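You operate a simulated robot arm through the tools that you are given. There is no shell and no other tool. Be economical: measure what you need, move in short steps, check, and stop when the job is done.

You run a simulated robot arm. Do the job below in one go: nothing can be reset, and whatever is moved stays where it is left.

TASK
Air-test the small white valve and put it on the mat for its result.
Fine: clamp it and test it once; HOLDS goes on GOOD, LEAKS on REWORK; leave the clamp open. Set down upright: what you pick out.

The check looks at the end state, three seconds after you hand in, the way a careful person would. Anything else that was tipped, shoved, dropped, spilled or broken makes it a failure.

THE ROBOT
A 6-joint arm with a two-finger parallel gripper, fixed in place. Base frame: the origin is at the foot of the arm, x ahead of it, y to its left, z up; the work surface is at about z = 820. Readings come in mm, degrees, newtons and seconds.
With the tool pointing down near the work surface it reaches from about 260 to 680 mm from the base axis. Its first joint turns from -66.0 to 66.0 degrees. Payload 2.9 kg.
Tool frame: the origin (TCP) lies between the finger pads and is the grasp point; the fingertips stand 30 mm ahead of it; z points along the fingers, y is the line along which they close. The gripper opens to 110 mm. The fingers are 20 mm wide and 10 mm thick; the gripper's body (48 by 112 mm) begins 55 mm behind the TCP.
Orientation is told as [roll, pitch, yaw] about the base's x, y, z axes, in that order, counted from this pose: with the fingers straight down and closing along the base's y, the tool's x points along the base's -x, its y along +y and its z along -z.

THE INTERFACE
- The arm moves only by the tool jog_arm. Its argument "plan" is a list of rows, each a list of 7 numbers: the shift along the base's x, y, z in mm, then the turn, a rotation vector about the base's x, y, z in rad, then the opening, from 0 (shut) to 1 (fully open). In form: [[tx, ty, tz, ax, ay, az, fingers], ...]. A call has 1 to 8 rows; each row shifts and turns the commanded pose from where the row before left it. Rows are played at 5 a second. More than 50 mm and 8.6 degrees between two rows, or a gripper value outside its range, and nothing of the call is played. A pose out of reach is approached as far as the arm can. The call stops where the force on the tool passes 70 N (or 10 N more than at its start, if that is more) or the arm is blocked; 0.2 s more then pass. Each finger travels about 108 mm/s and halts on what it meets, pressing with about 37 N; the grip force reading is that of the motor and also rises with nothing between the fingers. The clock runs only during rows and for 0.2 s after the last one: add rows that do not move to give the fingers time. It gives the time, the measured TCP pose, the force on the tool (base axes), the opening and the grip force at its end, in the units of the frame above (readings bear some noise), with the torque about the TCP (base axes, N m) and any sound that the robot's microphone picked up.
- Cameras (640 x 400 px; columns grow to the right, rows downward): "scene" is fixed at [96.9, 465.9, 1394.7]; the picture's right is [-0.45, -0.89, 0.00], its down [-0.54, 0.27, -0.79] and it looks along [0.71, -0.36, -0.61] (base axes); focal length 297 px, centre (320, 200). "wrist" rides on the gripper at [72, 17, -103] in the tool frame; the picture's right is [-0.23, 0.97, 0.00], its down [-0.76, -0.18, -0.62] and it looks along [-0.61, -0.14, 0.78] (tool axes); focal length 222 px, centre (320, 200). There is no depth. A picture from a camera that has moved, and an enlarged one, comes with that camera's place and axes in the base frame and with its lens. The place of the scene camera against the robot may be out by one fixed shift of up to 18 mm in any direction.
- get_image(camera): a new picture of that camera. The clock stands still meanwhile.
- inspect(camera, box): a new picture of the part [left, top, right, bottom] of that camera's present view, enlarged. The clock stands still meanwhile.
- close_job(): hands the job in; it is judged then, once.

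Go step by step. Nothing tells you positions but the pictures and the camera data: compare them with the known pose of the tool, close in by small moves and look again before you grip or let go. The budget is 120 turns and 64 pictures, counting those below and the enlarged ones. Unless the task says otherwise, let go and move clear before handing in, and close with one line.

The tools are called after "Call:" as a command line: name --pt "numbers of a row" for each row, then --argument value for the rest, lists and objects as JSON in quotes. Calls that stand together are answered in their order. jog_arm: Moves the arm, as the interface text tells. Its arguments: {"type":"object","properties":{"plan":{"type":"array"}},"required":["plan"]} The other tools are called the same way: get_image (camera) takes a picture; inspect (camera, box) takes an enlarged picture of a part of a camera's view; close_job () hands the job in.

At the start:

```text
time: 0.0
tool_pos: [422.4, -179.2, 1170.4]
tcp_rot: [0.0, 0.0, 0.0]
wrist_force: [1.1, -0.7, 0.7]
wrist_torque: [-0.04, -0.01, -0.03]
width: 110.1
finger_force: 0.2
```

scene: 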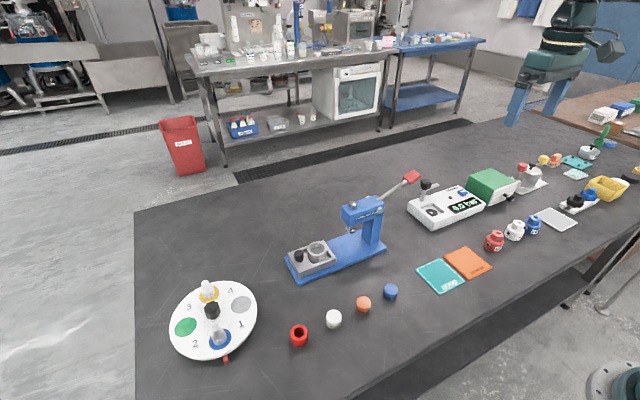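
wrist: 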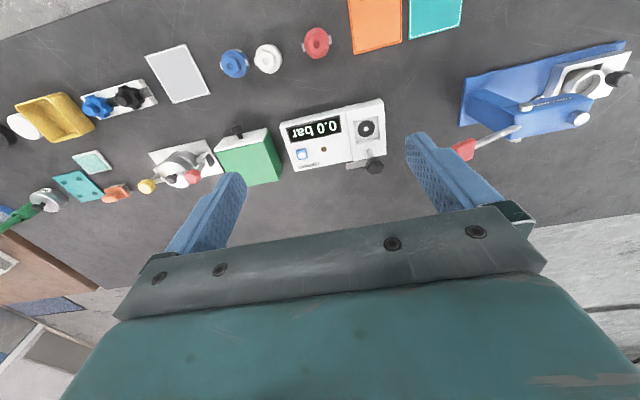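

I see a test unit with a display (0.0 bar), a row of red/white/blue valves, and teal and orange mats. I'll enlarge the key parts first.

Call:
inspect --camera "scene" --box '[400, 150, 560, 250]'

Call:
inspect --camera "scene" --box '[410, 200, 570, 300]'

Call:
inspect --camera "wrist" --box '[200, 0, 480, 190]'

Call:
inspect --camera "scene" --box '[500, 100, 640, 220]'

```text
4.00 times, centred on (480, 200) of scene
camera zoom: at [96.9, 465.9, 1394.7], right [-0.45, -0.89, 0.0], down [-0.54, 0.27, -0.79], along [0.71, -0.36, -0.61], focal length 1187 px, centre (-320, 200)
```

zoom: 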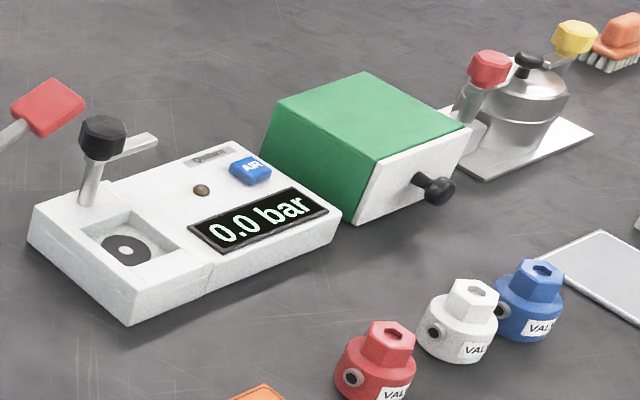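

```text
4.00 times, centred on (490, 250) of scene
camera zoom: at [96.9, 465.9, 1394.7], right [-0.45, -0.89, 0.0], down [-0.54, 0.27, -0.79], along [0.71, -0.36, -0.61], focal length 1187 px, centre (-360, 0)
```

zoom: 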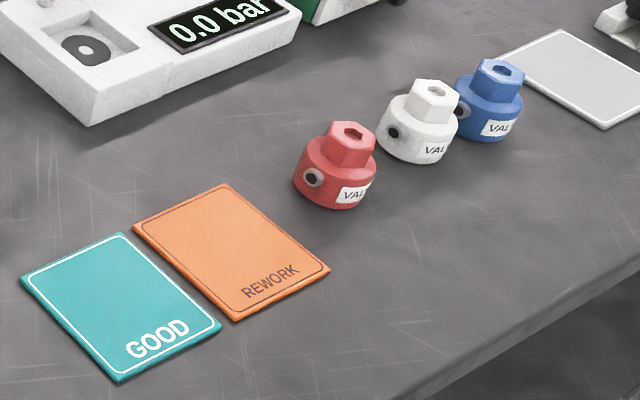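

```text
2.11 times, centred on (340, 95) of wrist
camera zoom: at [349.8, -161.2, 1272.4], right [0.23, 0.97, 0.0], down [0.76, -0.18, 0.62], along [0.61, -0.14, -0.78], focal length 468 px, centre (278, 421)
```

zoom: 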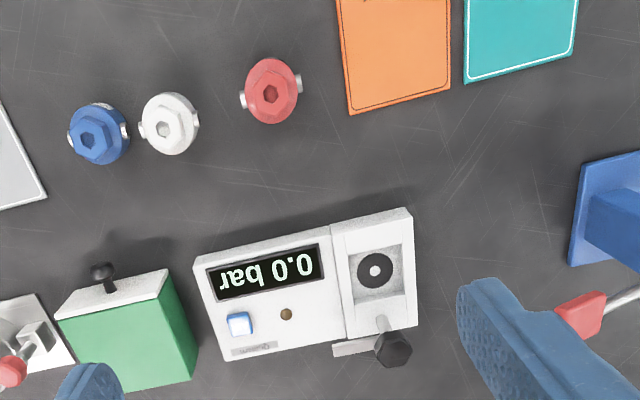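

```text
3.33 times, centred on (570, 160) of scene
camera zoom: at [96.9, 465.9, 1394.7], right [-0.45, -0.89, 0.0], down [-0.54, 0.27, -0.79], along [0.71, -0.36, -0.61], focal length 990 px, centre (-513, 333)
```

zoom: 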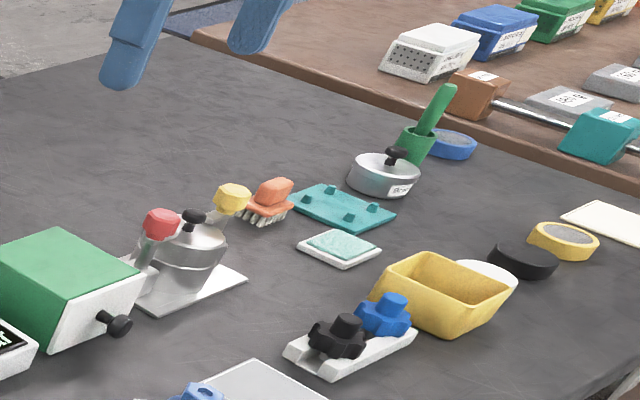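

The white valve is at about (375, -254), the nest at about (532, -109) and the AIR button at about (546, -243). I'll lower the camera to see the clamp and the valves better.

Call:
jog_arm --pt "-12 8 -45 0 0 0 1" --pt "-12 8 -45 0 0 0 1" --pt "-12 8 -45 0 0 0 1" --pt "-12 8 -35 0 0 0 1" --pt "0 0 0 0 0 0 1"

Call:
get_image --camera "wrist"

Call:
inspect --camera "scene" --box '[400, 170, 480, 220]'

```text
time: 1.2
tool_pos: [375.2, -146.1, 1000.8]
tcp_rot: [0.0, 0.0, 0.0]
wrist_force: [0.2, 0.6, -0.1]
wrist_torque: [0.01, 0.0, 0.0]
width: 109.8
finger_force: 0.0
```

```text
57 pictures are left
camera wrist: at [302.7, -128.5, 1102.4], right [0.23, 0.97, 0.0], down [0.76, -0.18, 0.62], along [0.61, -0.14, -0.78], focal length 222 px, centre (320, 200)
```

wrist: 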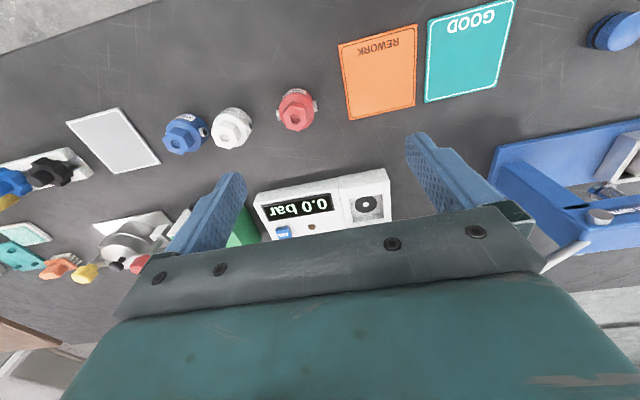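

```text
8.00 times, centred on (440, 195) of scene
camera zoom: at [96.8, 466.0, 1394.7], right [-0.45, -0.89, 0.0], down [-0.54, 0.27, -0.79], along [0.71, -0.36, -0.61], focal length 2375 px, centre (-640, 240)
```

zoom: 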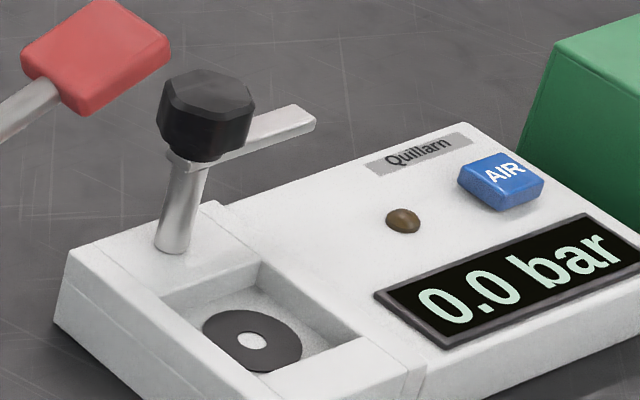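

I'll enlarge the nest and the valves from this pose.

Call:
inspect --camera "wrist" --box '[240, 160, 400, 240]'

Call:
inspect --camera "wrist" --box '[150, 80, 330, 170]'

Call:
inspect --camera "scene" --box '[480, 205, 560, 255]'

```text
4.00 times, centred on (320, 200) of wrist
camera zoom: at [302.7, -128.5, 1102.4], right [0.23, 0.97, 0.0], down [0.76, -0.18, 0.62], along [0.61, -0.14, -0.78], focal length 888 px, centre (320, 200)
```

zoom: 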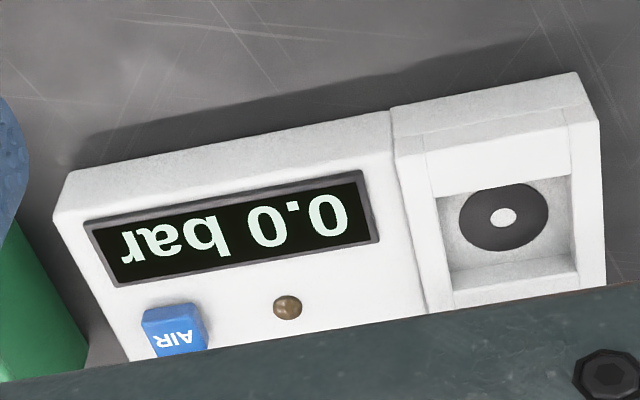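

```text
3.56 times, centred on (240, 125) of wrist
camera zoom: at [302.7, -128.5, 1102.4], right [0.23, 0.97, 0.0], down [0.76, -0.18, 0.62], along [0.61, -0.14, -0.78], focal length 790 px, centre (604, 467)
```

zoom: 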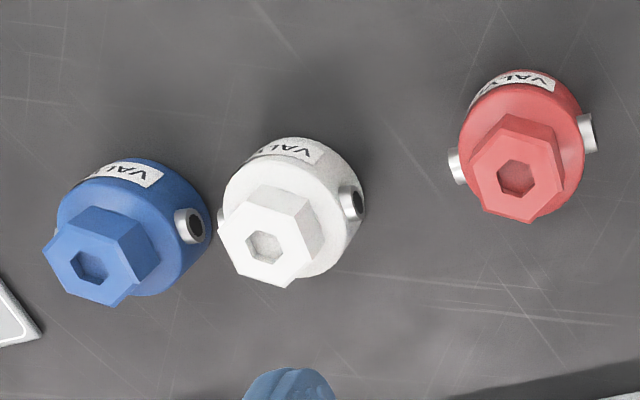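

```text
8.00 times, centred on (520, 230) of scene
camera zoom: at [96.8, 466.0, 1394.7], right [-0.45, -0.89, 0.0], down [-0.54, 0.27, -0.79], along [0.71, -0.36, -0.61], focal length 2375 px, centre (-1280, -40)
```

zoom: 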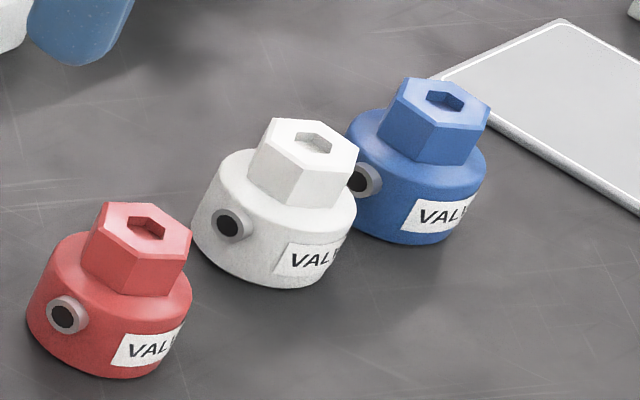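

The valves have hex heads with side ports. I need the white hex orientation and size, so I'll bring the camera closer to it.

Call:
jog_arm --pt "-18 -30 0 0 0 0 1" --pt "-18 -30 -15 0 0 0 1" --pt "-18 -30 -20 0 0 0 1" --pt "-18 0 -15 0 0 0 1" --pt "0 0 0 0 0 0 1"

Call:
inspect --camera "wrist" --box '[220, 120, 420, 240]'

```text
time: 2.4
tool_pos: [302.2, -235.0, 949.6]
tcp_rot: [0.0, 0.1, 0.0]
wrist_force: [-1.2, -0.1, 0.2]
wrist_torque: [-0.03, 0.01, 0.01]
width: 110.1
finger_force: 0.1
```

```text
3.20 times, centred on (320, 180) of wrist
camera zoom: at [229.4, -218.9, 1052.0], right [0.23, 0.97, 0.0], down [0.76, -0.18, 0.62], along [0.61, -0.14, -0.78], focal length 711 px, centre (320, 264)
```

zoom: 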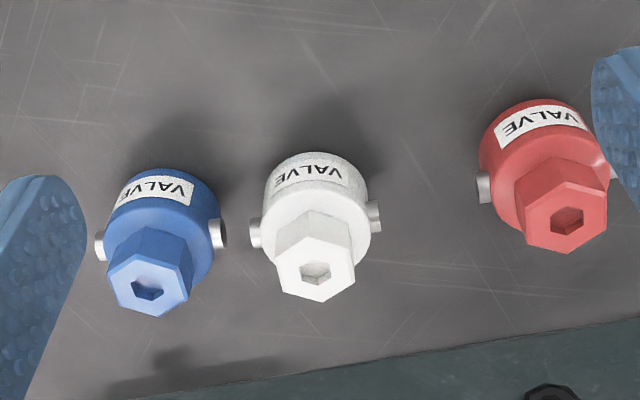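

White hex: top centre about (378, -254, 866), 25 mm across flats, with the flats facing ±y turned by about -6°. I can grip the hex closing along y, so I'm moving above it with a narrowed opening and checking.

Call:
jog_arm --pt "20 -5 0 0 0 -0.05 0.7" --pt "20 -5 0 0 0 -0.05 0.5" --pt "20 -5 0 0 0 0 0.38" --pt "16 -4.5 -10 0 0 0 0.38" --pt "0 0 -20 0 0 0 0.38" --pt "0 0 0 0 0 0 0.38"

Call:
get_image --camera "wrist"

Call:
inspect --camera "scene" --box '[480, 185, 560, 245]'

```text
time: 3.8
tool_pos: [378.1, -256.5, 919.6]
tcp_rot: [0.0, -0.1, -5.6]
wrist_force: [0.0, -0.1, 0.3]
wrist_torque: [-0.02, -0.01, -0.01]
width: 41.6
finger_force: 0.2
```

```text
51 pictures are left
camera wrist: at [307.2, -231.4, 1022.1], right [0.32, 0.95, 0.0], down [0.74, -0.25, 0.62], along [0.59, -0.2, -0.78], focal length 222 px, centre (320, 200)
```

wrist: 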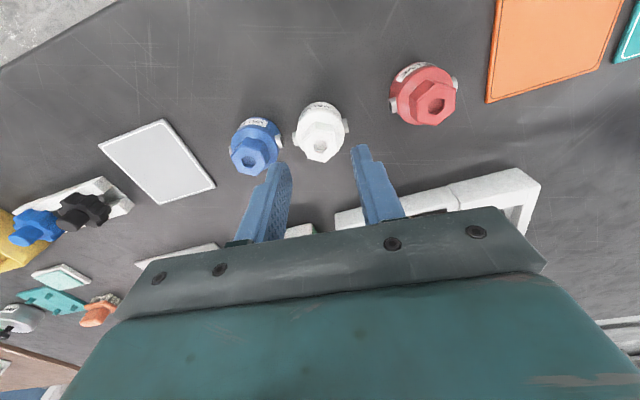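

```text
6.67 times, centred on (520, 215) of scene
camera zoom: at [96.9, 465.9, 1394.7], right [-0.45, -0.89, 0.0], down [-0.54, 0.27, -0.79], along [0.71, -0.36, -0.61], focal length 1979 px, centre (-1013, 100)
```

zoom: 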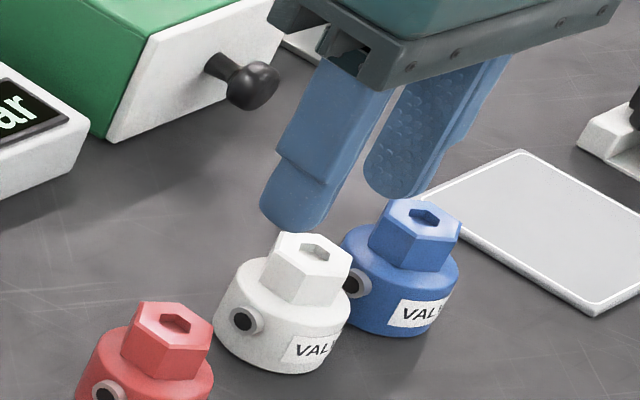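

The tool is centred over the white hex to within about 1 mm. I'm descending so the tips sit just above the body shoulder, without gripping yet.

Call:
jog_arm --pt "0 1.2 -20 0 0 0 0.38" --pt "0 0 -17 0 0 0 0.38" --pt "0 0 0 0 0 0 0.38"

Call:
inspect --camera "scene" --box '[480, 195, 560, 255]'

Call:
inspect --camera "wrist" --box '[220, 70, 420, 210]'

```text
time: 4.6
tool_pos: [378.1, -255.1, 882.6]
tcp_rot: [0.0, 0.1, -5.7]
wrist_force: [0.0, 0.3, 0.3]
wrist_torque: [-0.01, 0.03, 0.03]
width: 41.9
finger_force: 0.0
```

```text
6.67 times, centred on (520, 225) of scene
camera zoom: at [96.9, 465.9, 1394.7], right [-0.45, -0.89, 0.0], down [-0.54, 0.27, -0.79], along [0.71, -0.36, -0.61], focal length 1979 px, centre (-1013, 33)
```

zoom: 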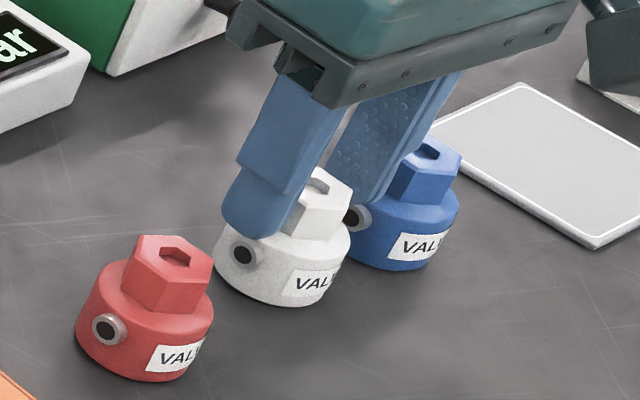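

```text
2.86 times, centred on (320, 140) of wrist
camera zoom: at [307.1, -230.6, 985.3], right [0.32, 0.95, 0.0], down [0.74, -0.25, 0.62], along [0.59, -0.2, -0.78], focal length 635 px, centre (320, 371)
```

zoom: 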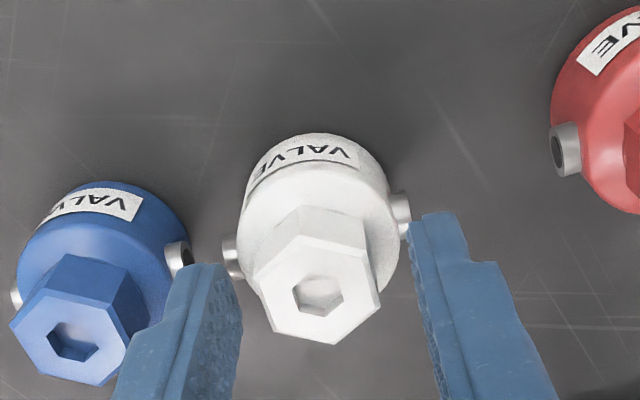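

Clear of the blue valve. Closing on the hex now.

Call:
jog_arm --pt "0 0 0 0 0 0 0.28" --pt "0 0 0 0 0 0 0.2" --pt "0 0 0 0 0 0 0.12" --pt "0 0 0 0 0 0 0.1"

Call:
inspect --camera "wrist" --box '[220, 70, 420, 210]'

```text
time: 5.6
tool_pos: [377.2, -254.8, 882.5]
tcp_rot: [0.1, 0.0, -5.6]
wrist_force: [0.7, 0.3, 1.3]
wrist_torque: [-0.02, -0.02, -0.01]
width: 25.7
finger_force: 37.1
```

```text
2.86 times, centred on (320, 140) of wrist
camera zoom: at [307.1, -230.6, 985.6], right [0.32, 0.95, 0.0], down [0.74, -0.25, 0.62], along [0.59, -0.2, -0.78], focal length 635 px, centre (320, 371)
```

zoom: 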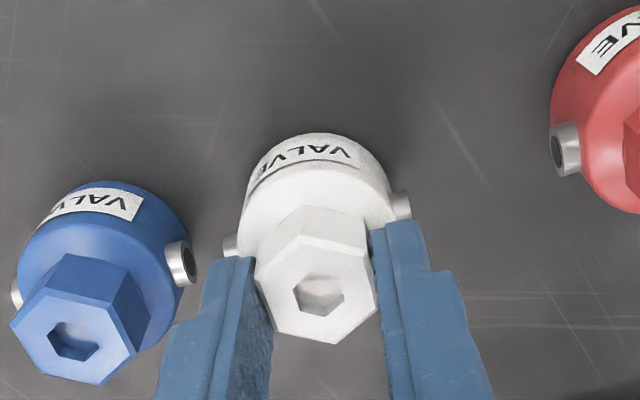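

Gripped on the flats (25.7 mm). Lifting straight up.

Call:
jog_arm --pt "0 0 15 0 0 0 0.1" --pt "0 0 25 0 0 0 0.1" --pt "0 0 35 0 0 0 0.1" --pt "0 0 35 0 0 0 0.1" --pt "0 0 0 0 0 0.0 0.1"

Call:
get_image --camera "scene"

```text
time: 6.8
tool_pos: [379.0, -255.5, 993.6]
tcp_rot: [0.0, 0.0, -5.6]
wrist_force: [0.3, -0.1, -1.0]
wrist_torque: [-0.03, -0.02, 0.01]
width: 25.6
finger_force: 37.2
```

```text
46 pictures are left
```

scene: 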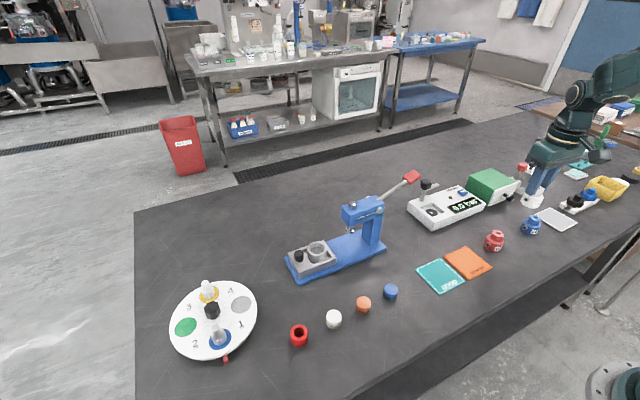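

The valve is lifted cleanly and the others stand. I'm carrying it toward the nest, stopping short to measure the offset.

Call:
jog_arm --pt "25 25 0 0 0 0.05 0.1" --pt "25 25 0 0 0 0.05 0.1" --pt "25 25 0 0 0 0 0.1" --pt "25 25 0 0 0 0 0.1" --pt "22 25 -5 0 0 0 0.1" --pt "15 21 -5 0 0 0 0.1" --pt "0 0 0 0 0 0 0.1"

Call:
get_image --camera "wrist"

Call:
inspect --camera "scene" --box '[390, 140, 490, 230]'

```text
time: 8.4
tool_pos: [515.4, -108.3, 981.1]
tcp_rot: [0.0, 0.1, 0.0]
wrist_force: [0.2, -1.1, -1.0]
wrist_torque: [0.0, -0.03, 0.0]
width: 25.3
finger_force: 36.7
```

```text
45 pictures are left
camera wrist: at [443.1, -91.2, 1085.0], right [0.23, 0.97, 0.0], down [0.76, -0.18, 0.62], along [0.61, -0.14, -0.78], focal length 222 px, centre (320, 200)
```

wrist: 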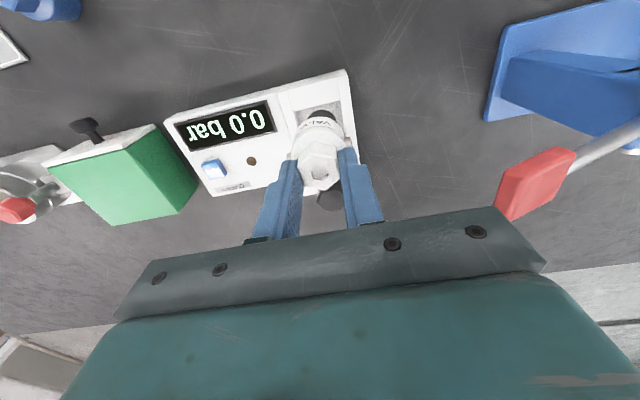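

```text
4.44 times, centred on (440, 185) of scene
camera zoom: at [96.9, 466.0, 1394.7], right [-0.45, -0.89, 0.0], down [-0.54, 0.27, -0.79], along [0.71, -0.36, -0.61], focal length 1319 px, centre (-213, 267)
```

zoom: 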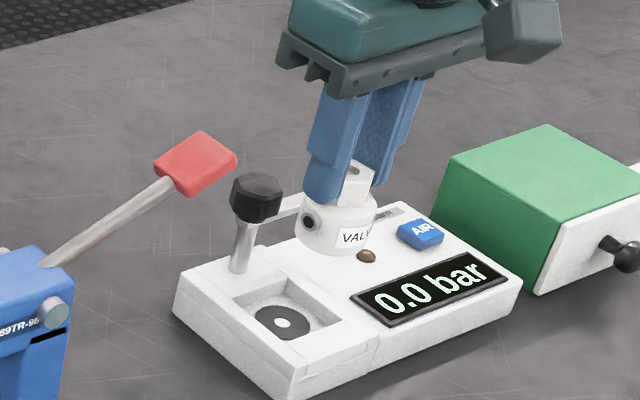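

I'll enlarge the recess as seen past the held valve.

Call:
inspect --camera "wrist" --box '[260, 60, 380, 140]'

```text
5.00 times, centred on (320, 100) of wrist
camera zoom: at [443.1, -91.2, 1085.0], right [0.23, 0.97, 0.0], down [0.76, -0.18, 0.62], along [0.61, -0.14, -0.78], focal length 1111 px, centre (320, 700)
```

zoom: 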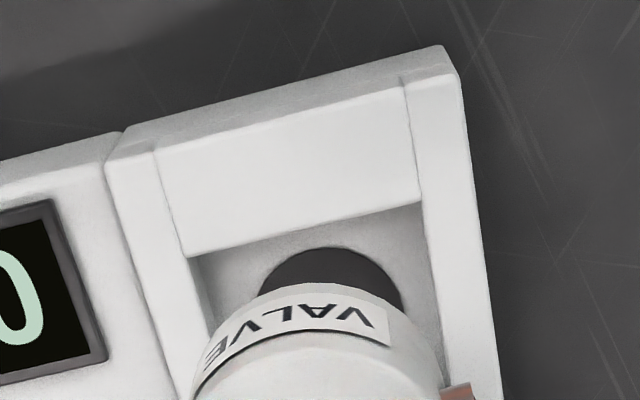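

The recess is centred at about (532, -109) and about 49 mm wide, close to the port-to-port span of about 48 mm. I'll turn the valve 45° so the ports point into the recess corners, with the fingers clear of the clamp arm, and move above the nest.

Call:
jog_arm --pt "0 0 0 0 0 -0.13 0.1" --pt "0 0 0 0 0 -0.13 0.1" --pt "0 0 0 0 0 -0.13 0.1" --pt "0 0 0 0 0 -0.13 0.1" --pt "8 0 0 0 0 -0.13 0.1" --pt "8.5 -0.5 0 0 0 -0.13 0.1" --pt "0 0 0 0 0 0 0.1"

Call:
get_image --camera "wrist"

Call:
inspect --camera "scene" --box '[400, 150, 480, 230]'

```text
time: 10.0
tool_pos: [531.6, -108.9, 983.4]
tcp_rot: [0.0, 0.0, -44.8]
wrist_force: [1.1, -0.3, -1.0]
wrist_torque: [-0.02, -0.02, 0.02]
width: 25.4
finger_force: 37.1
```

```text
42 pictures are left
camera wrist: at [492.3, -45.9, 1085.6], right [0.85, 0.53, 0.0], down [0.42, -0.66, 0.62], along [0.33, -0.53, -0.78], focal length 222 px, centre (320, 200)
```

wrist: 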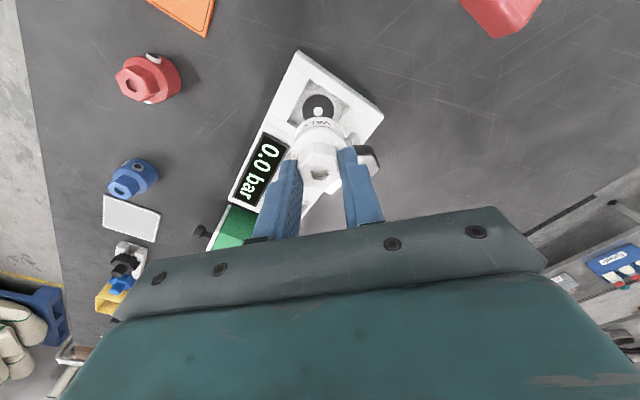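

```text
5.00 times, centred on (440, 190) of scene
camera zoom: at [96.9, 465.9, 1394.7], right [-0.45, -0.89, 0.0], down [-0.54, 0.27, -0.79], along [0.71, -0.36, -0.61], focal length 1484 px, centre (-280, 250)
```

zoom: 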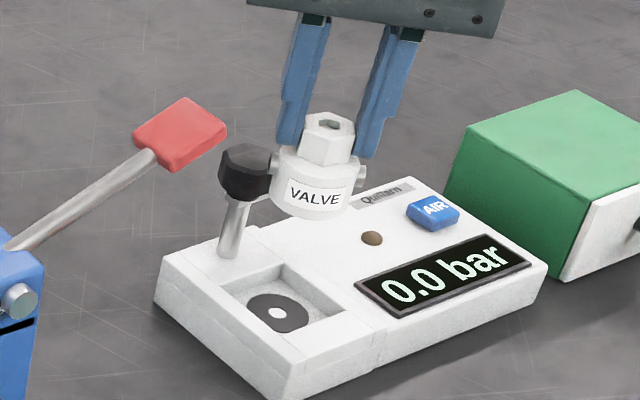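

Call:
inspect --camera "wrist" --box '[260, 40, 400, 180]'

```text
2.86 times, centred on (330, 110) of wrist
camera zoom: at [492.3, -45.9, 1085.6], right [0.85, 0.53, 0.0], down [0.42, -0.66, 0.62], along [0.33, -0.53, -0.78], focal length 635 px, centre (291, 457)
```

zoom: 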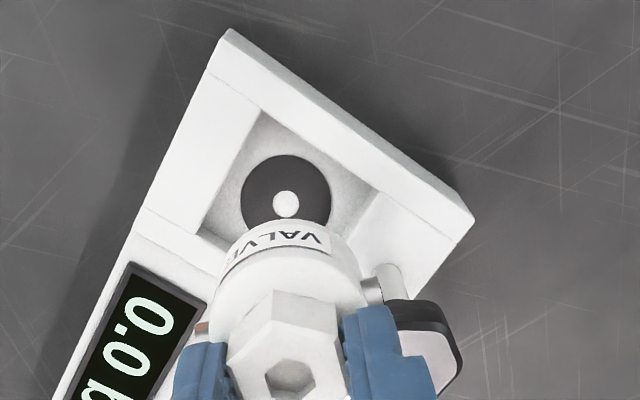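

The nest hole comes out at (531.5, -110), directly under the tool. Descending most of the way, then checking.

Call:
jog_arm --pt "0 -0.5 -25 0 0 0 0.1" --pt "0 0 -25 0 0 0 0.1" --pt "0 0 -10 0 0 0 0.1" --pt "0 0 0 0 0 0 0.1"

Call:
inspect --camera "wrist" --box '[260, 40, 400, 180]'

Call:
inspect --camera "scene" --box '[400, 150, 480, 230]'

```text
time: 11.0
tool_pos: [531.6, -109.6, 922.8]
tcp_rot: [-0.1, 0.0, -44.8]
wrist_force: [0.8, 0.5, -0.3]
wrist_torque: [0.0, 0.0, -0.01]
width: 25.6
finger_force: 37.5
```

```text
2.86 times, centred on (330, 110) of wrist
camera zoom: at [491.9, -46.4, 1025.3], right [0.85, 0.53, 0.0], down [0.42, -0.66, 0.62], along [0.33, -0.53, -0.78], focal length 635 px, centre (291, 457)
```

zoom: 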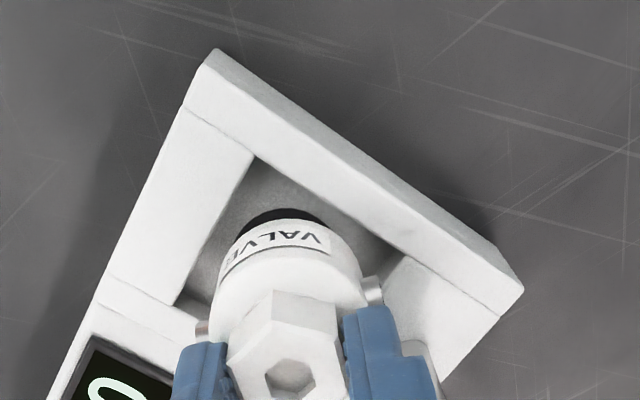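

```text
5.00 times, centred on (440, 190) of scene
camera zoom: at [96.9, 465.9, 1394.7], right [-0.45, -0.89, 0.0], down [-0.54, 0.27, -0.79], along [0.71, -0.36, -0.61], focal length 1484 px, centre (-280, 250)
```

zoom: 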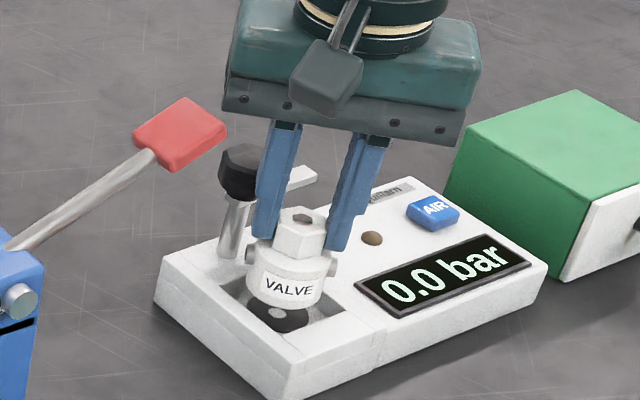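

Lined up well; going down in small steps to contact.

Call:
jog_arm --pt "0 0 -7 0 0 0 0.1" --pt "0 0 -5 0 0 0 0.1" --pt "0 0 -3 0 0 0 0.1" --pt "0 0 0 0 0 0 0.1"

```text
time: 12.0
tool_pos: [531.4, -109.8, 907.4]
tcp_rot: [0.0, 0.0, -44.6]
wrist_force: [-0.9, -0.1, -1.6]
wrist_torque: [0.01, 0.03, 0.02]
width: 25.5
finger_force: 37.4
```

Call:
jog_arm --pt "0 0 -2 0 0 0 0.1" --pt "0 0 -2 0 0 0 0.1" --pt "0 0 0 0 0 0 0.1"

Call:
inspect --camera "scene" --box '[420, 180, 460, 220]'

```text
time: 12.8
tool_pos: [531.7, -110.3, 905.9]
tcp_rot: [0.2, -0.1, -44.7]
wrist_force: [-4.3, 0.0, 15.9]
wrist_torque: [0.0, 0.37, 0.0]
width: 25.6
finger_force: 37.1
```

```text
10.00 times, centred on (440, 200) of scene
camera zoom: at [96.5, 466.0, 1394.7], right [-0.45, -0.89, 0.0], down [-0.54, 0.27, -0.79], along [0.71, -0.36, -0.61], focal length 2968 px, centre (-880, 200)
```

zoom: 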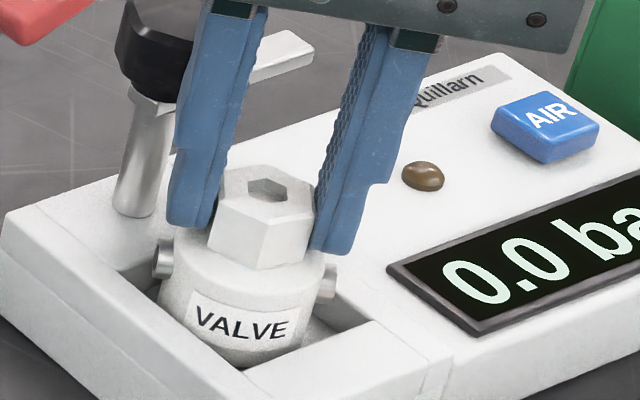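

Contact at 906 with a light 16 N push; it looks seated in the recess. I'm releasing slightly and watching that it stays upright.

Call:
jog_arm --pt "0 0 1 0 0 0 0.2" --pt "0 0 0 0 0 0 0.26" --pt "0 0 0 0 0 0 0.34" --pt "0 0 0 0 0 0 0.34"

Call:
inspect --camera "scene" --box '[420, 180, 460, 220]'

Call:
inspect --camera "wrist" --box '[260, 60, 400, 200]'

```text
time: 13.8
tool_pos: [532.5, -109.6, 905.5]
tcp_rot: [0.0, 0.0, -44.8]
wrist_force: [-0.2, -1.1, 0.4]
wrist_torque: [0.02, 0.01, 0.03]
width: 37.3
finger_force: 0.2
```

```text
10.00 times, centred on (440, 200) of scene
camera zoom: at [96.9, 465.9, 1394.7], right [-0.45, -0.89, 0.0], down [-0.54, 0.27, -0.79], along [0.71, -0.36, -0.61], focal length 2968 px, centre (-880, 200)
```

zoom: 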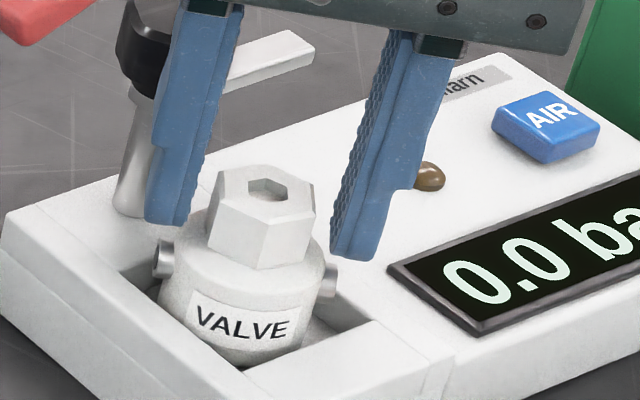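

```text
2.86 times, centred on (330, 130) of wrist
camera zoom: at [492.3, -46.1, 1007.0], right [0.85, 0.53, 0.0], down [0.42, -0.66, 0.62], along [0.33, -0.53, -0.78], focal length 635 px, centre (291, 400)
```

zoom: 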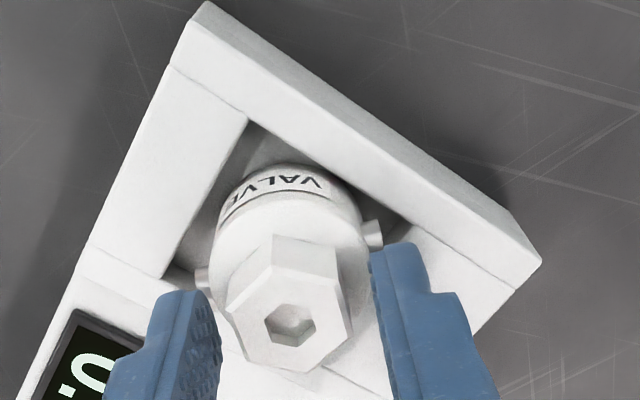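

The valve stands upright in the nest. I'm lifting straight up and backing off to study the clamp.

Call:
jog_arm --pt "0 0 20 0 0 0 0.34" --pt "0 0 35 0 0 0.13 0.34" --pt "0 0 35 0 0 0.13 0.34" --pt "-30 0 30 0 0 0.13 0.34" --pt "-30 0 0 0 0 0.13 0.34" --pt "-30 0 0 0 0 0.13 0.34" --pt "-20 0 0 0 0 0.13 0.34" --pt "0 0 0 0 0 0 0.34"

Call:
get_image --camera "wrist"

Call:
inspect --camera "scene" --box '[410, 165, 470, 225]'

```text
time: 15.6
tool_pos: [422.4, -109.2, 1025.7]
tcp_rot: [0.0, 0.0, 0.1]
wrist_force: [1.0, 0.2, 0.3]
wrist_torque: [0.0, -0.01, -0.01]
width: 37.5
finger_force: 0.1
```

```text
34 pictures are left
camera wrist: at [349.4, -92.2, 1127.5], right [0.23, 0.97, 0.0], down [0.76, -0.18, 0.62], along [0.61, -0.14, -0.78], focal length 222 px, centre (320, 200)
```

wrist: 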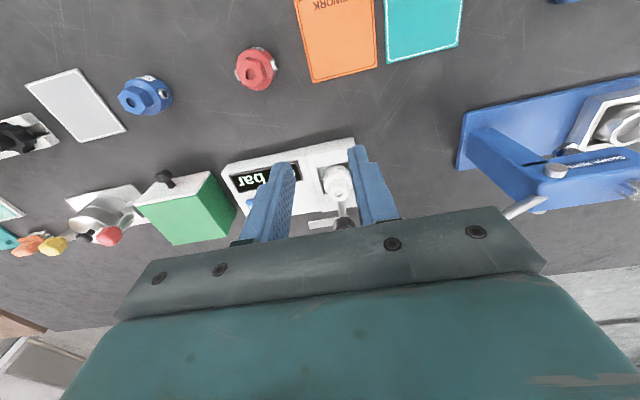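

```text
6.67 times, centred on (440, 195) of scene
camera zoom: at [96.8, 466.0, 1394.7], right [-0.45, -0.89, 0.0], down [-0.54, 0.27, -0.79], along [0.71, -0.36, -0.61], focal length 1979 px, centre (-480, 233)
```

zoom: 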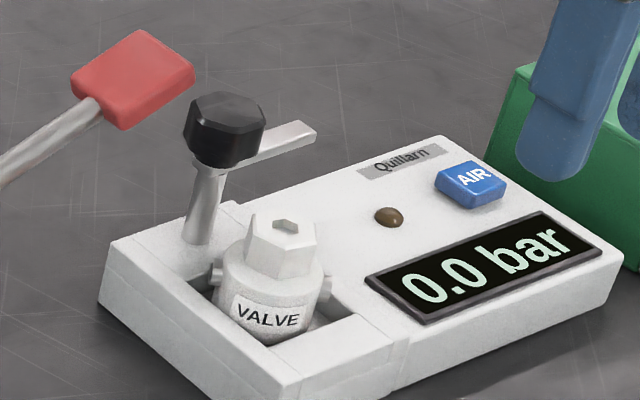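

The valve is centred and upright. The clamp is a swing arm on a post with a knob, currently parked toward -y. I'm moving to look down on the knob.

Call:
jog_arm --pt "35 0 0 0 0 0 0.6" --pt "35 0 0 0 0 0 1" --pt "35 0 0 0 0 0 1" --pt "20 0 0 0 0 0 1" --pt "0 0 0 0 0 0 1"

Call:
inspect --camera "wrist" --box '[230, 60, 410, 200]'

```text
time: 16.8
tool_pos: [547.9, -110.5, 1024.7]
tcp_rot: [0.0, 0.0, -0.1]
wrist_force: [0.3, 0.5, 0.0]
wrist_torque: [-0.02, 0.01, 0.0]
width: 110.0
finger_force: 0.1
```

```text
2.86 times, centred on (320, 130) of wrist
camera zoom: at [474.5, -92.7, 1127.5], right [0.23, 0.97, 0.0], down [0.76, -0.18, 0.62], along [0.61, -0.14, -0.78], focal length 635 px, centre (320, 400)
```

zoom: 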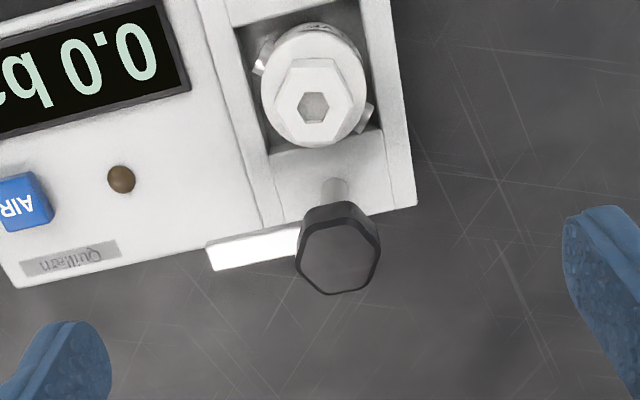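

Knob top centre is about (579, -108, 913), about 30 mm across; the arm reaches about 55 mm, so a -90° turn puts it over the valve. I'll yaw the gripper +90° (which keeps the camera away from the red press handle) and align above the knob.

Call:
jog_arm --pt "0 0 0 0 0 0.142 1" --pt "0 0 0 0 0 0.142 0.8" --pt "0 0 0 0 0 0.142 0.6" --pt "0 0 0 0 0 0.142 0.45" --pt "0 0 0 0 0 0.142 0.45" --pt "0 0 0 0 0 0.142 0.45" --pt "0 0 0 0 0 0.142 0.45" --pt "0 0 0 0 0 0.142 0.45"

Call:
jog_arm --pt "10 1 0 0 0 0.142 0.45" --pt "10 1 0 0 0 0.142 0.45" --pt "11 0 -15 0 0 0.15 0.45" --pt "0 0 -20 0 0 0 0.45" --pt "0 0 -20 0 0 0 0.45" --pt "0 0 0 0 0 0 0.45"

Call:
inspect --camera "wrist" --box '[230, 70, 410, 210]'

Call:
inspect --camera "scene" --box '[400, 150, 480, 220]'

```text
time: 18.6
tool_pos: [546.9, -110.5, 1024.0]
tcp_rot: [-0.1, 0.0, 65.3]
wrist_force: [0.1, -0.1, 1.0]
wrist_torque: [0.03, -0.02, 0.03]
width: 49.7
finger_force: 0.0
```

```text
time: 20.0
tool_pos: [577.5, -108.4, 968.6]
tcp_rot: [0.0, 0.1, 90.1]
wrist_force: [-0.9, -0.1, 0.4]
wrist_torque: [-0.03, -0.01, -0.02]
width: 49.5
finger_force: 0.0
```

```text
2.86 times, centred on (320, 140) of wrist
camera zoom: at [560.6, -180.3, 1071.7], right [-0.97, 0.23, 0.0], down [0.18, 0.76, 0.62], along [0.14, 0.61, -0.78], focal length 635 px, centre (320, 371)
```

zoom: 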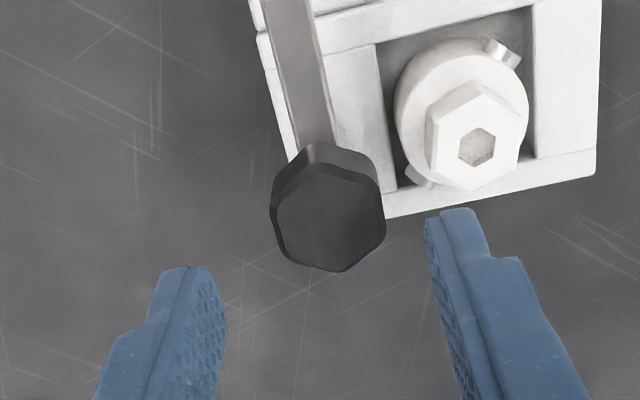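

```text
5.71 times, centred on (440, 185) of scene
camera zoom: at [96.9, 465.9, 1394.7], right [-0.45, -0.89, 0.0], down [-0.54, 0.27, -0.79], along [0.71, -0.36, -0.61], focal length 1696 px, centre (-366, 286)
```

zoom: 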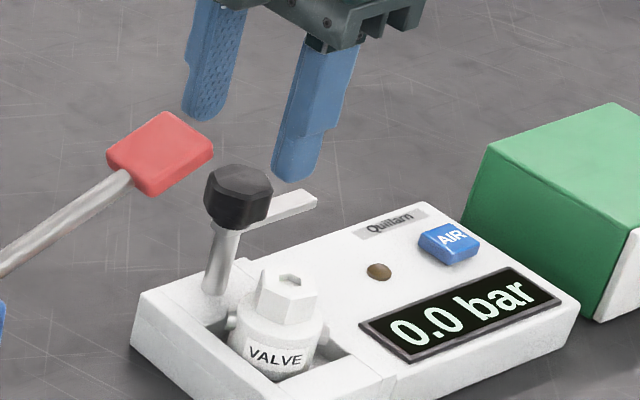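

The knob's flats are parallel to the fingers and it sits about centred. I'm lowering so the tips straddle the knob, staying above the arm.

Call:
jog_arm --pt "-0.5 1 -15 0 0 0 0.45" --pt "0 0 -15 0 0 0 0.45" --pt "0 0 -8 0 0 0 0.45" --pt "0 0 0 0 0 0 0.45"

Call:
inspect --camera "scene" --box '[410, 160, 460, 210]'

```text
time: 21.0
tool_pos: [577.4, -106.7, 931.0]
tcp_rot: [0.0, 0.0, 90.0]
wrist_force: [0.5, -0.5, -0.3]
wrist_torque: [0.0, 0.01, -0.02]
width: 49.5
finger_force: 0.0
```

```text
8.00 times, centred on (435, 185) of scene
camera zoom: at [96.9, 465.9, 1394.7], right [-0.45, -0.89, 0.0], down [-0.54, 0.27, -0.79], along [0.71, -0.36, -0.61], focal length 2375 px, centre (-600, 320)
```

zoom: 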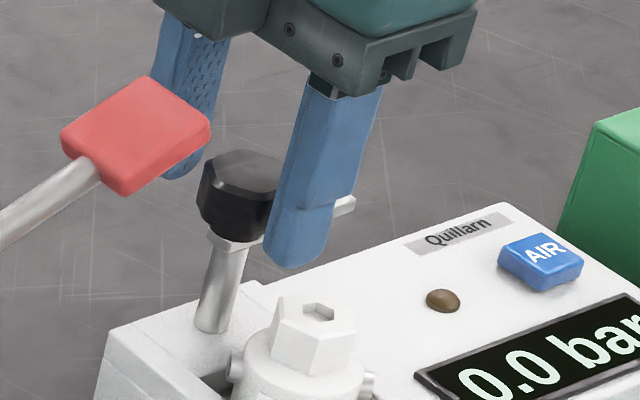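

Straddling the knob; closing on it.

Call:
jog_arm --pt "0 0 0 0 0 0 0.35" --pt "0 0 0 0 0 0 0.25" --pt "0 0 0 0 0 0 0.18" --pt "0 0 0 0 0 0 0.15"

Call:
inspect --camera "wrist" --box '[230, 70, 410, 210]'

```text
time: 22.0
tool_pos: [576.1, -107.6, 932.5]
tcp_rot: [0.4, -0.1, 89.9]
wrist_force: [-23.3, 1.0, 4.2]
wrist_torque: [0.02, 0.12, -0.09]
width: 29.8
finger_force: 45.5
```

```text
2.86 times, centred on (320, 140) of wrist
camera zoom: at [558.6, -178.9, 1034.3], right [-0.97, 0.23, 0.01], down [0.18, 0.76, 0.62], along [0.14, 0.61, -0.78], focal length 635 px, centre (320, 371)
```

zoom: 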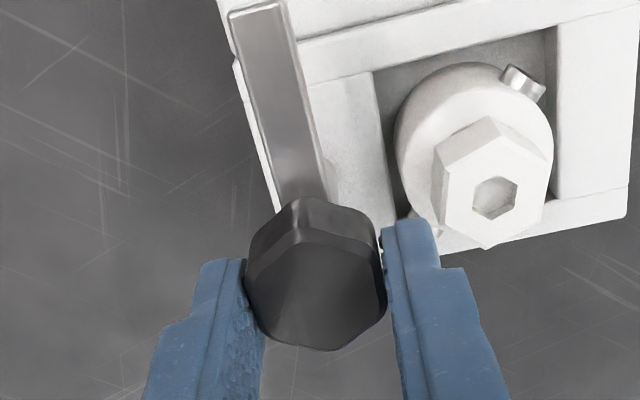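

Gripped, with a side force from a small x offset. I'll relieve it by 1.2 mm and start turning clockwise in small steps.

Call:
jog_arm --pt "-1.2 0 0 0 0 0 0.15" --pt "0 0 0 0 0 -0.1 0.15" --pt "0 0 0 0 0 -0.1 0.15" --pt "0 0 0 0 0 0 0.15"

Call:
inspect --camera "wrist" --box '[230, 70, 410, 210]'

```text
time: 23.0
tool_pos: [575.5, -106.7, 932.6]
tcp_rot: [0.1, 0.0, 78.5]
wrist_force: [-16.8, -0.2, 0.4]
wrist_torque: [0.8, 0.11, -0.05]
width: 29.8
finger_force: 44.7
```

```text
2.86 times, centred on (320, 140) of wrist
camera zoom: at [544.6, -174.1, 1034.3], right [-0.91, 0.42, 0.0], down [0.33, 0.71, 0.62], along [0.26, 0.57, -0.78], focal length 635 px, centre (320, 371)
```

zoom: 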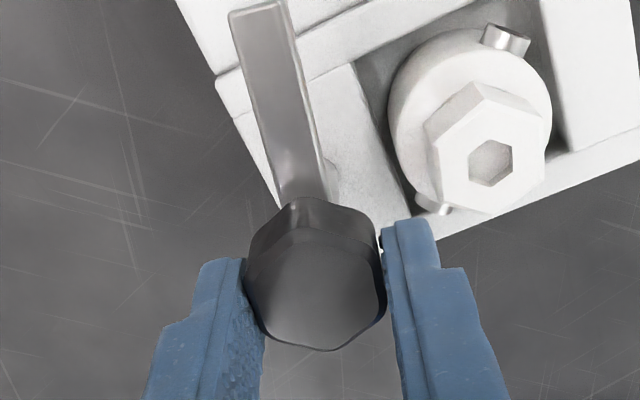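

The arm swings with the knob. Continuing the turn partway, then checking its height against the valve.

Call:
jog_arm --pt "-1 0 0 0 0 -0.1 0.15" --pt "0 0 0 0 0 -0.1 0.15" --pt "0 0 0 0 0 -0.1 0.15" --pt "0 0 0 0 0 -0.1 0.15" --pt "0 0 0 0 0 0 0.15"

Call:
inspect --camera "scene" --box '[410, 165, 460, 215]'

Call:
inspect --camera "wrist" --box '[230, 70, 410, 210]'

```text
time: 24.2
tool_pos: [576.4, -107.1, 932.9]
tcp_rot: [-0.2, -0.1, 55.4]
wrist_force: [12.7, -6.7, -11.6]
wrist_torque: [-0.59, 0.03, 0.07]
width: 29.7
finger_force: 44.9
```

```text
8.00 times, centred on (435, 190) of scene
camera zoom: at [97.4, 465.8, 1394.7], right [-0.45, -0.89, 0.0], down [-0.54, 0.27, -0.79], along [0.71, -0.36, -0.61], focal length 2375 px, centre (-600, 280)
```

zoom: 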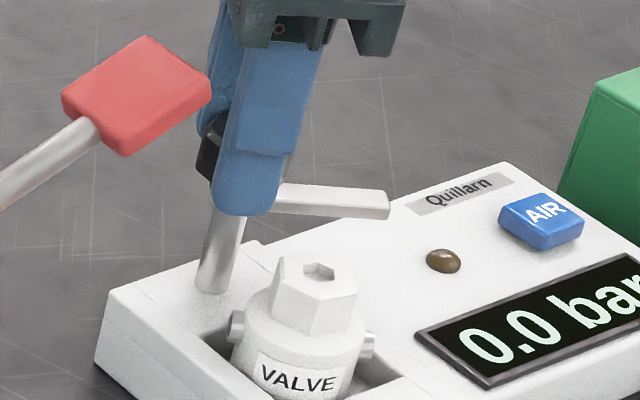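

```text
2.86 times, centred on (320, 140) of wrist
camera zoom: at [521.2, -157.0, 1034.2], right [-0.67, 0.74, 0.0], down [0.58, 0.53, 0.63], along [0.46, 0.42, -0.78], focal length 635 px, centre (320, 371)
```

zoom: 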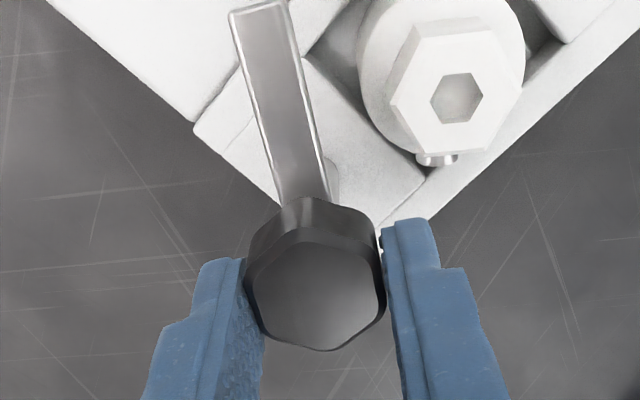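

The arm's underside is at nearly the same height as the valve top, so I'll proceed in smaller steps and watch forces.

Call:
jog_arm --pt "0.6 0 -0.5 0 0 -0.1 0.15" --pt "0 0 0 0 0 -0.1 0.15" --pt "0 0 0 0 0 -0.1 0.15" --pt "0 0 0 0 0 -0.1 0.15" --pt "0 0 0 0 0 0 0.15"

Call:
inspect --camera "scene" --box '[415, 170, 465, 210]'

```text
time: 25.4
tool_pos: [577.5, -108.7, 932.5]
tcp_rot: [-0.1, -0.2, 32.5]
wrist_force: [24.9, -17.1, -4.6]
wrist_torque: [-0.67, 0.57, 0.11]
width: 29.7
finger_force: 45.3
```

```text
10.00 times, centred on (440, 190) of scene
camera zoom: at [97.6, 465.5, 1394.8], right [-0.45, -0.89, 0.0], down [-0.54, 0.27, -0.79], along [0.71, -0.36, -0.61], focal length 2968 px, centre (-880, 300)
```

zoom: 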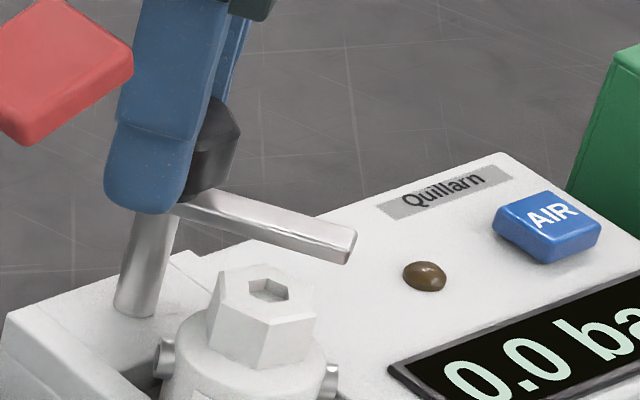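

Call:
jog_arm --pt "1.2 -1.2 0 0 0 -0.08 0.15" --pt "0 0 0 0 0 -0.08 0.15" --pt "0 0 0 0 0 0 0.15"

Call:
inspect --camera "scene" --box '[415, 170, 465, 210]'

Call:
inspect --camera "wrist" --box '[230, 60, 410, 200]'

```text
time: 26.2
tool_pos: [577.3, -109.5, 932.3]
tcp_rot: [-0.1, -0.2, 23.5]
wrist_force: [8.8, -13.0, 3.0]
wrist_torque: [0.35, -1.32, 0.06]
width: 29.7
finger_force: 45.1
```

```text
10.00 times, centred on (440, 190) of scene
camera zoom: at [97.0, 465.6, 1394.8], right [-0.45, -0.89, 0.0], down [-0.54, 0.27, -0.79], along [0.71, -0.36, -0.61], focal length 2968 px, centre (-880, 300)
```

zoom: 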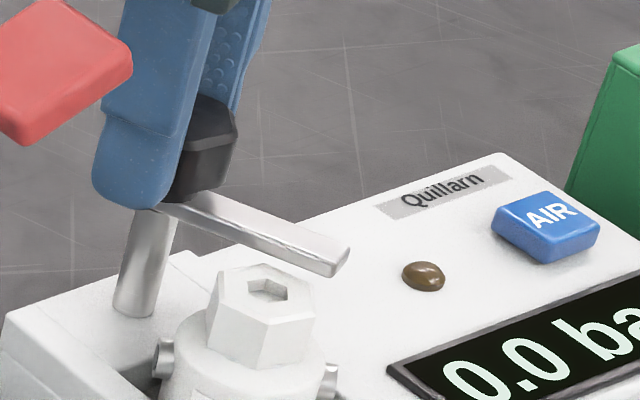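

```text
2.86 times, centred on (320, 130) of wrist
camera zoom: at [504.1, -121.6, 1034.2], right [-0.18, 0.98, 0.0], down [0.77, 0.14, 0.63], along [0.62, 0.11, -0.78], focal length 635 px, centre (320, 400)
```

zoom: 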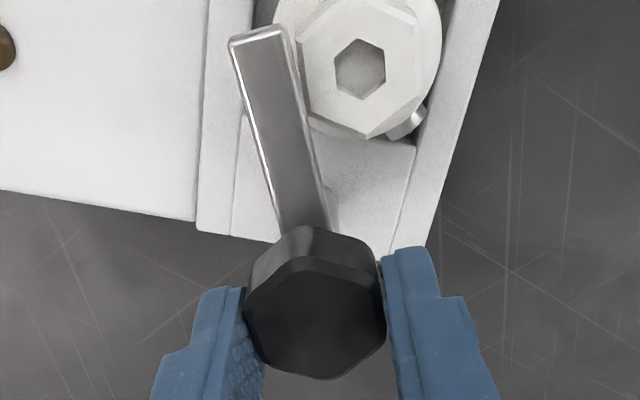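

Call:
jog_arm --pt "0.3 -0.5 0 0 0 -0.06 0.15" --pt "0 0 0 0 0 -0.06 0.15"

Call:
inspect --camera "scene" --box '[415, 170, 465, 210]'

```text
time: 26.8
tool_pos: [578.4, -108.6, 931.0]
tcp_rot: [-0.2, -0.1, 16.6]
wrist_force: [9.2, -11.4, 6.5]
wrist_torque: [-0.04, -0.7, 0.09]
width: 29.8
finger_force: 45.2
```

```text
10.00 times, centred on (440, 190) of scene
camera zoom: at [97.0, 465.7, 1394.8], right [-0.45, -0.89, 0.0], down [-0.54, 0.27, -0.79], along [0.71, -0.36, -0.61], focal length 2968 px, centre (-880, 300)
```

zoom: 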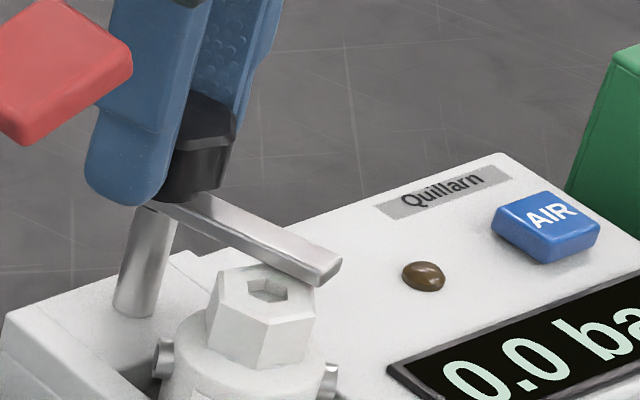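

The arm is passing over the hex with no rise in turning torque. Continuing.

Call:
jog_arm --pt "0.2 -0.4 0 0 0 -0.07 0.15" --pt "0 0 0 0 0 -0.07 0.15" --pt "0 0 0 0 0 0 0.15"

Call:
inspect --camera "scene" --box '[415, 170, 465, 210]'

```text
time: 27.6
tool_pos: [578.5, -108.8, 932.1]
tcp_rot: [0.1, 0.0, 8.6]
wrist_force: [8.9, -10.4, 9.5]
wrist_torque: [-0.17, -0.62, 0.01]
width: 29.6
finger_force: 45.3
```

```text
10.00 times, centred on (440, 190) of scene
camera zoom: at [96.9, 465.7, 1394.8], right [-0.45, -0.89, 0.0], down [-0.54, 0.27, -0.79], along [0.71, -0.36, -0.61], focal length 2968 px, centre (-880, 300)
```

zoom: 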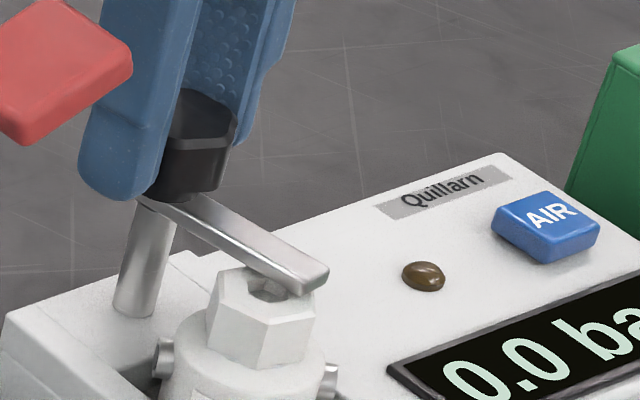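

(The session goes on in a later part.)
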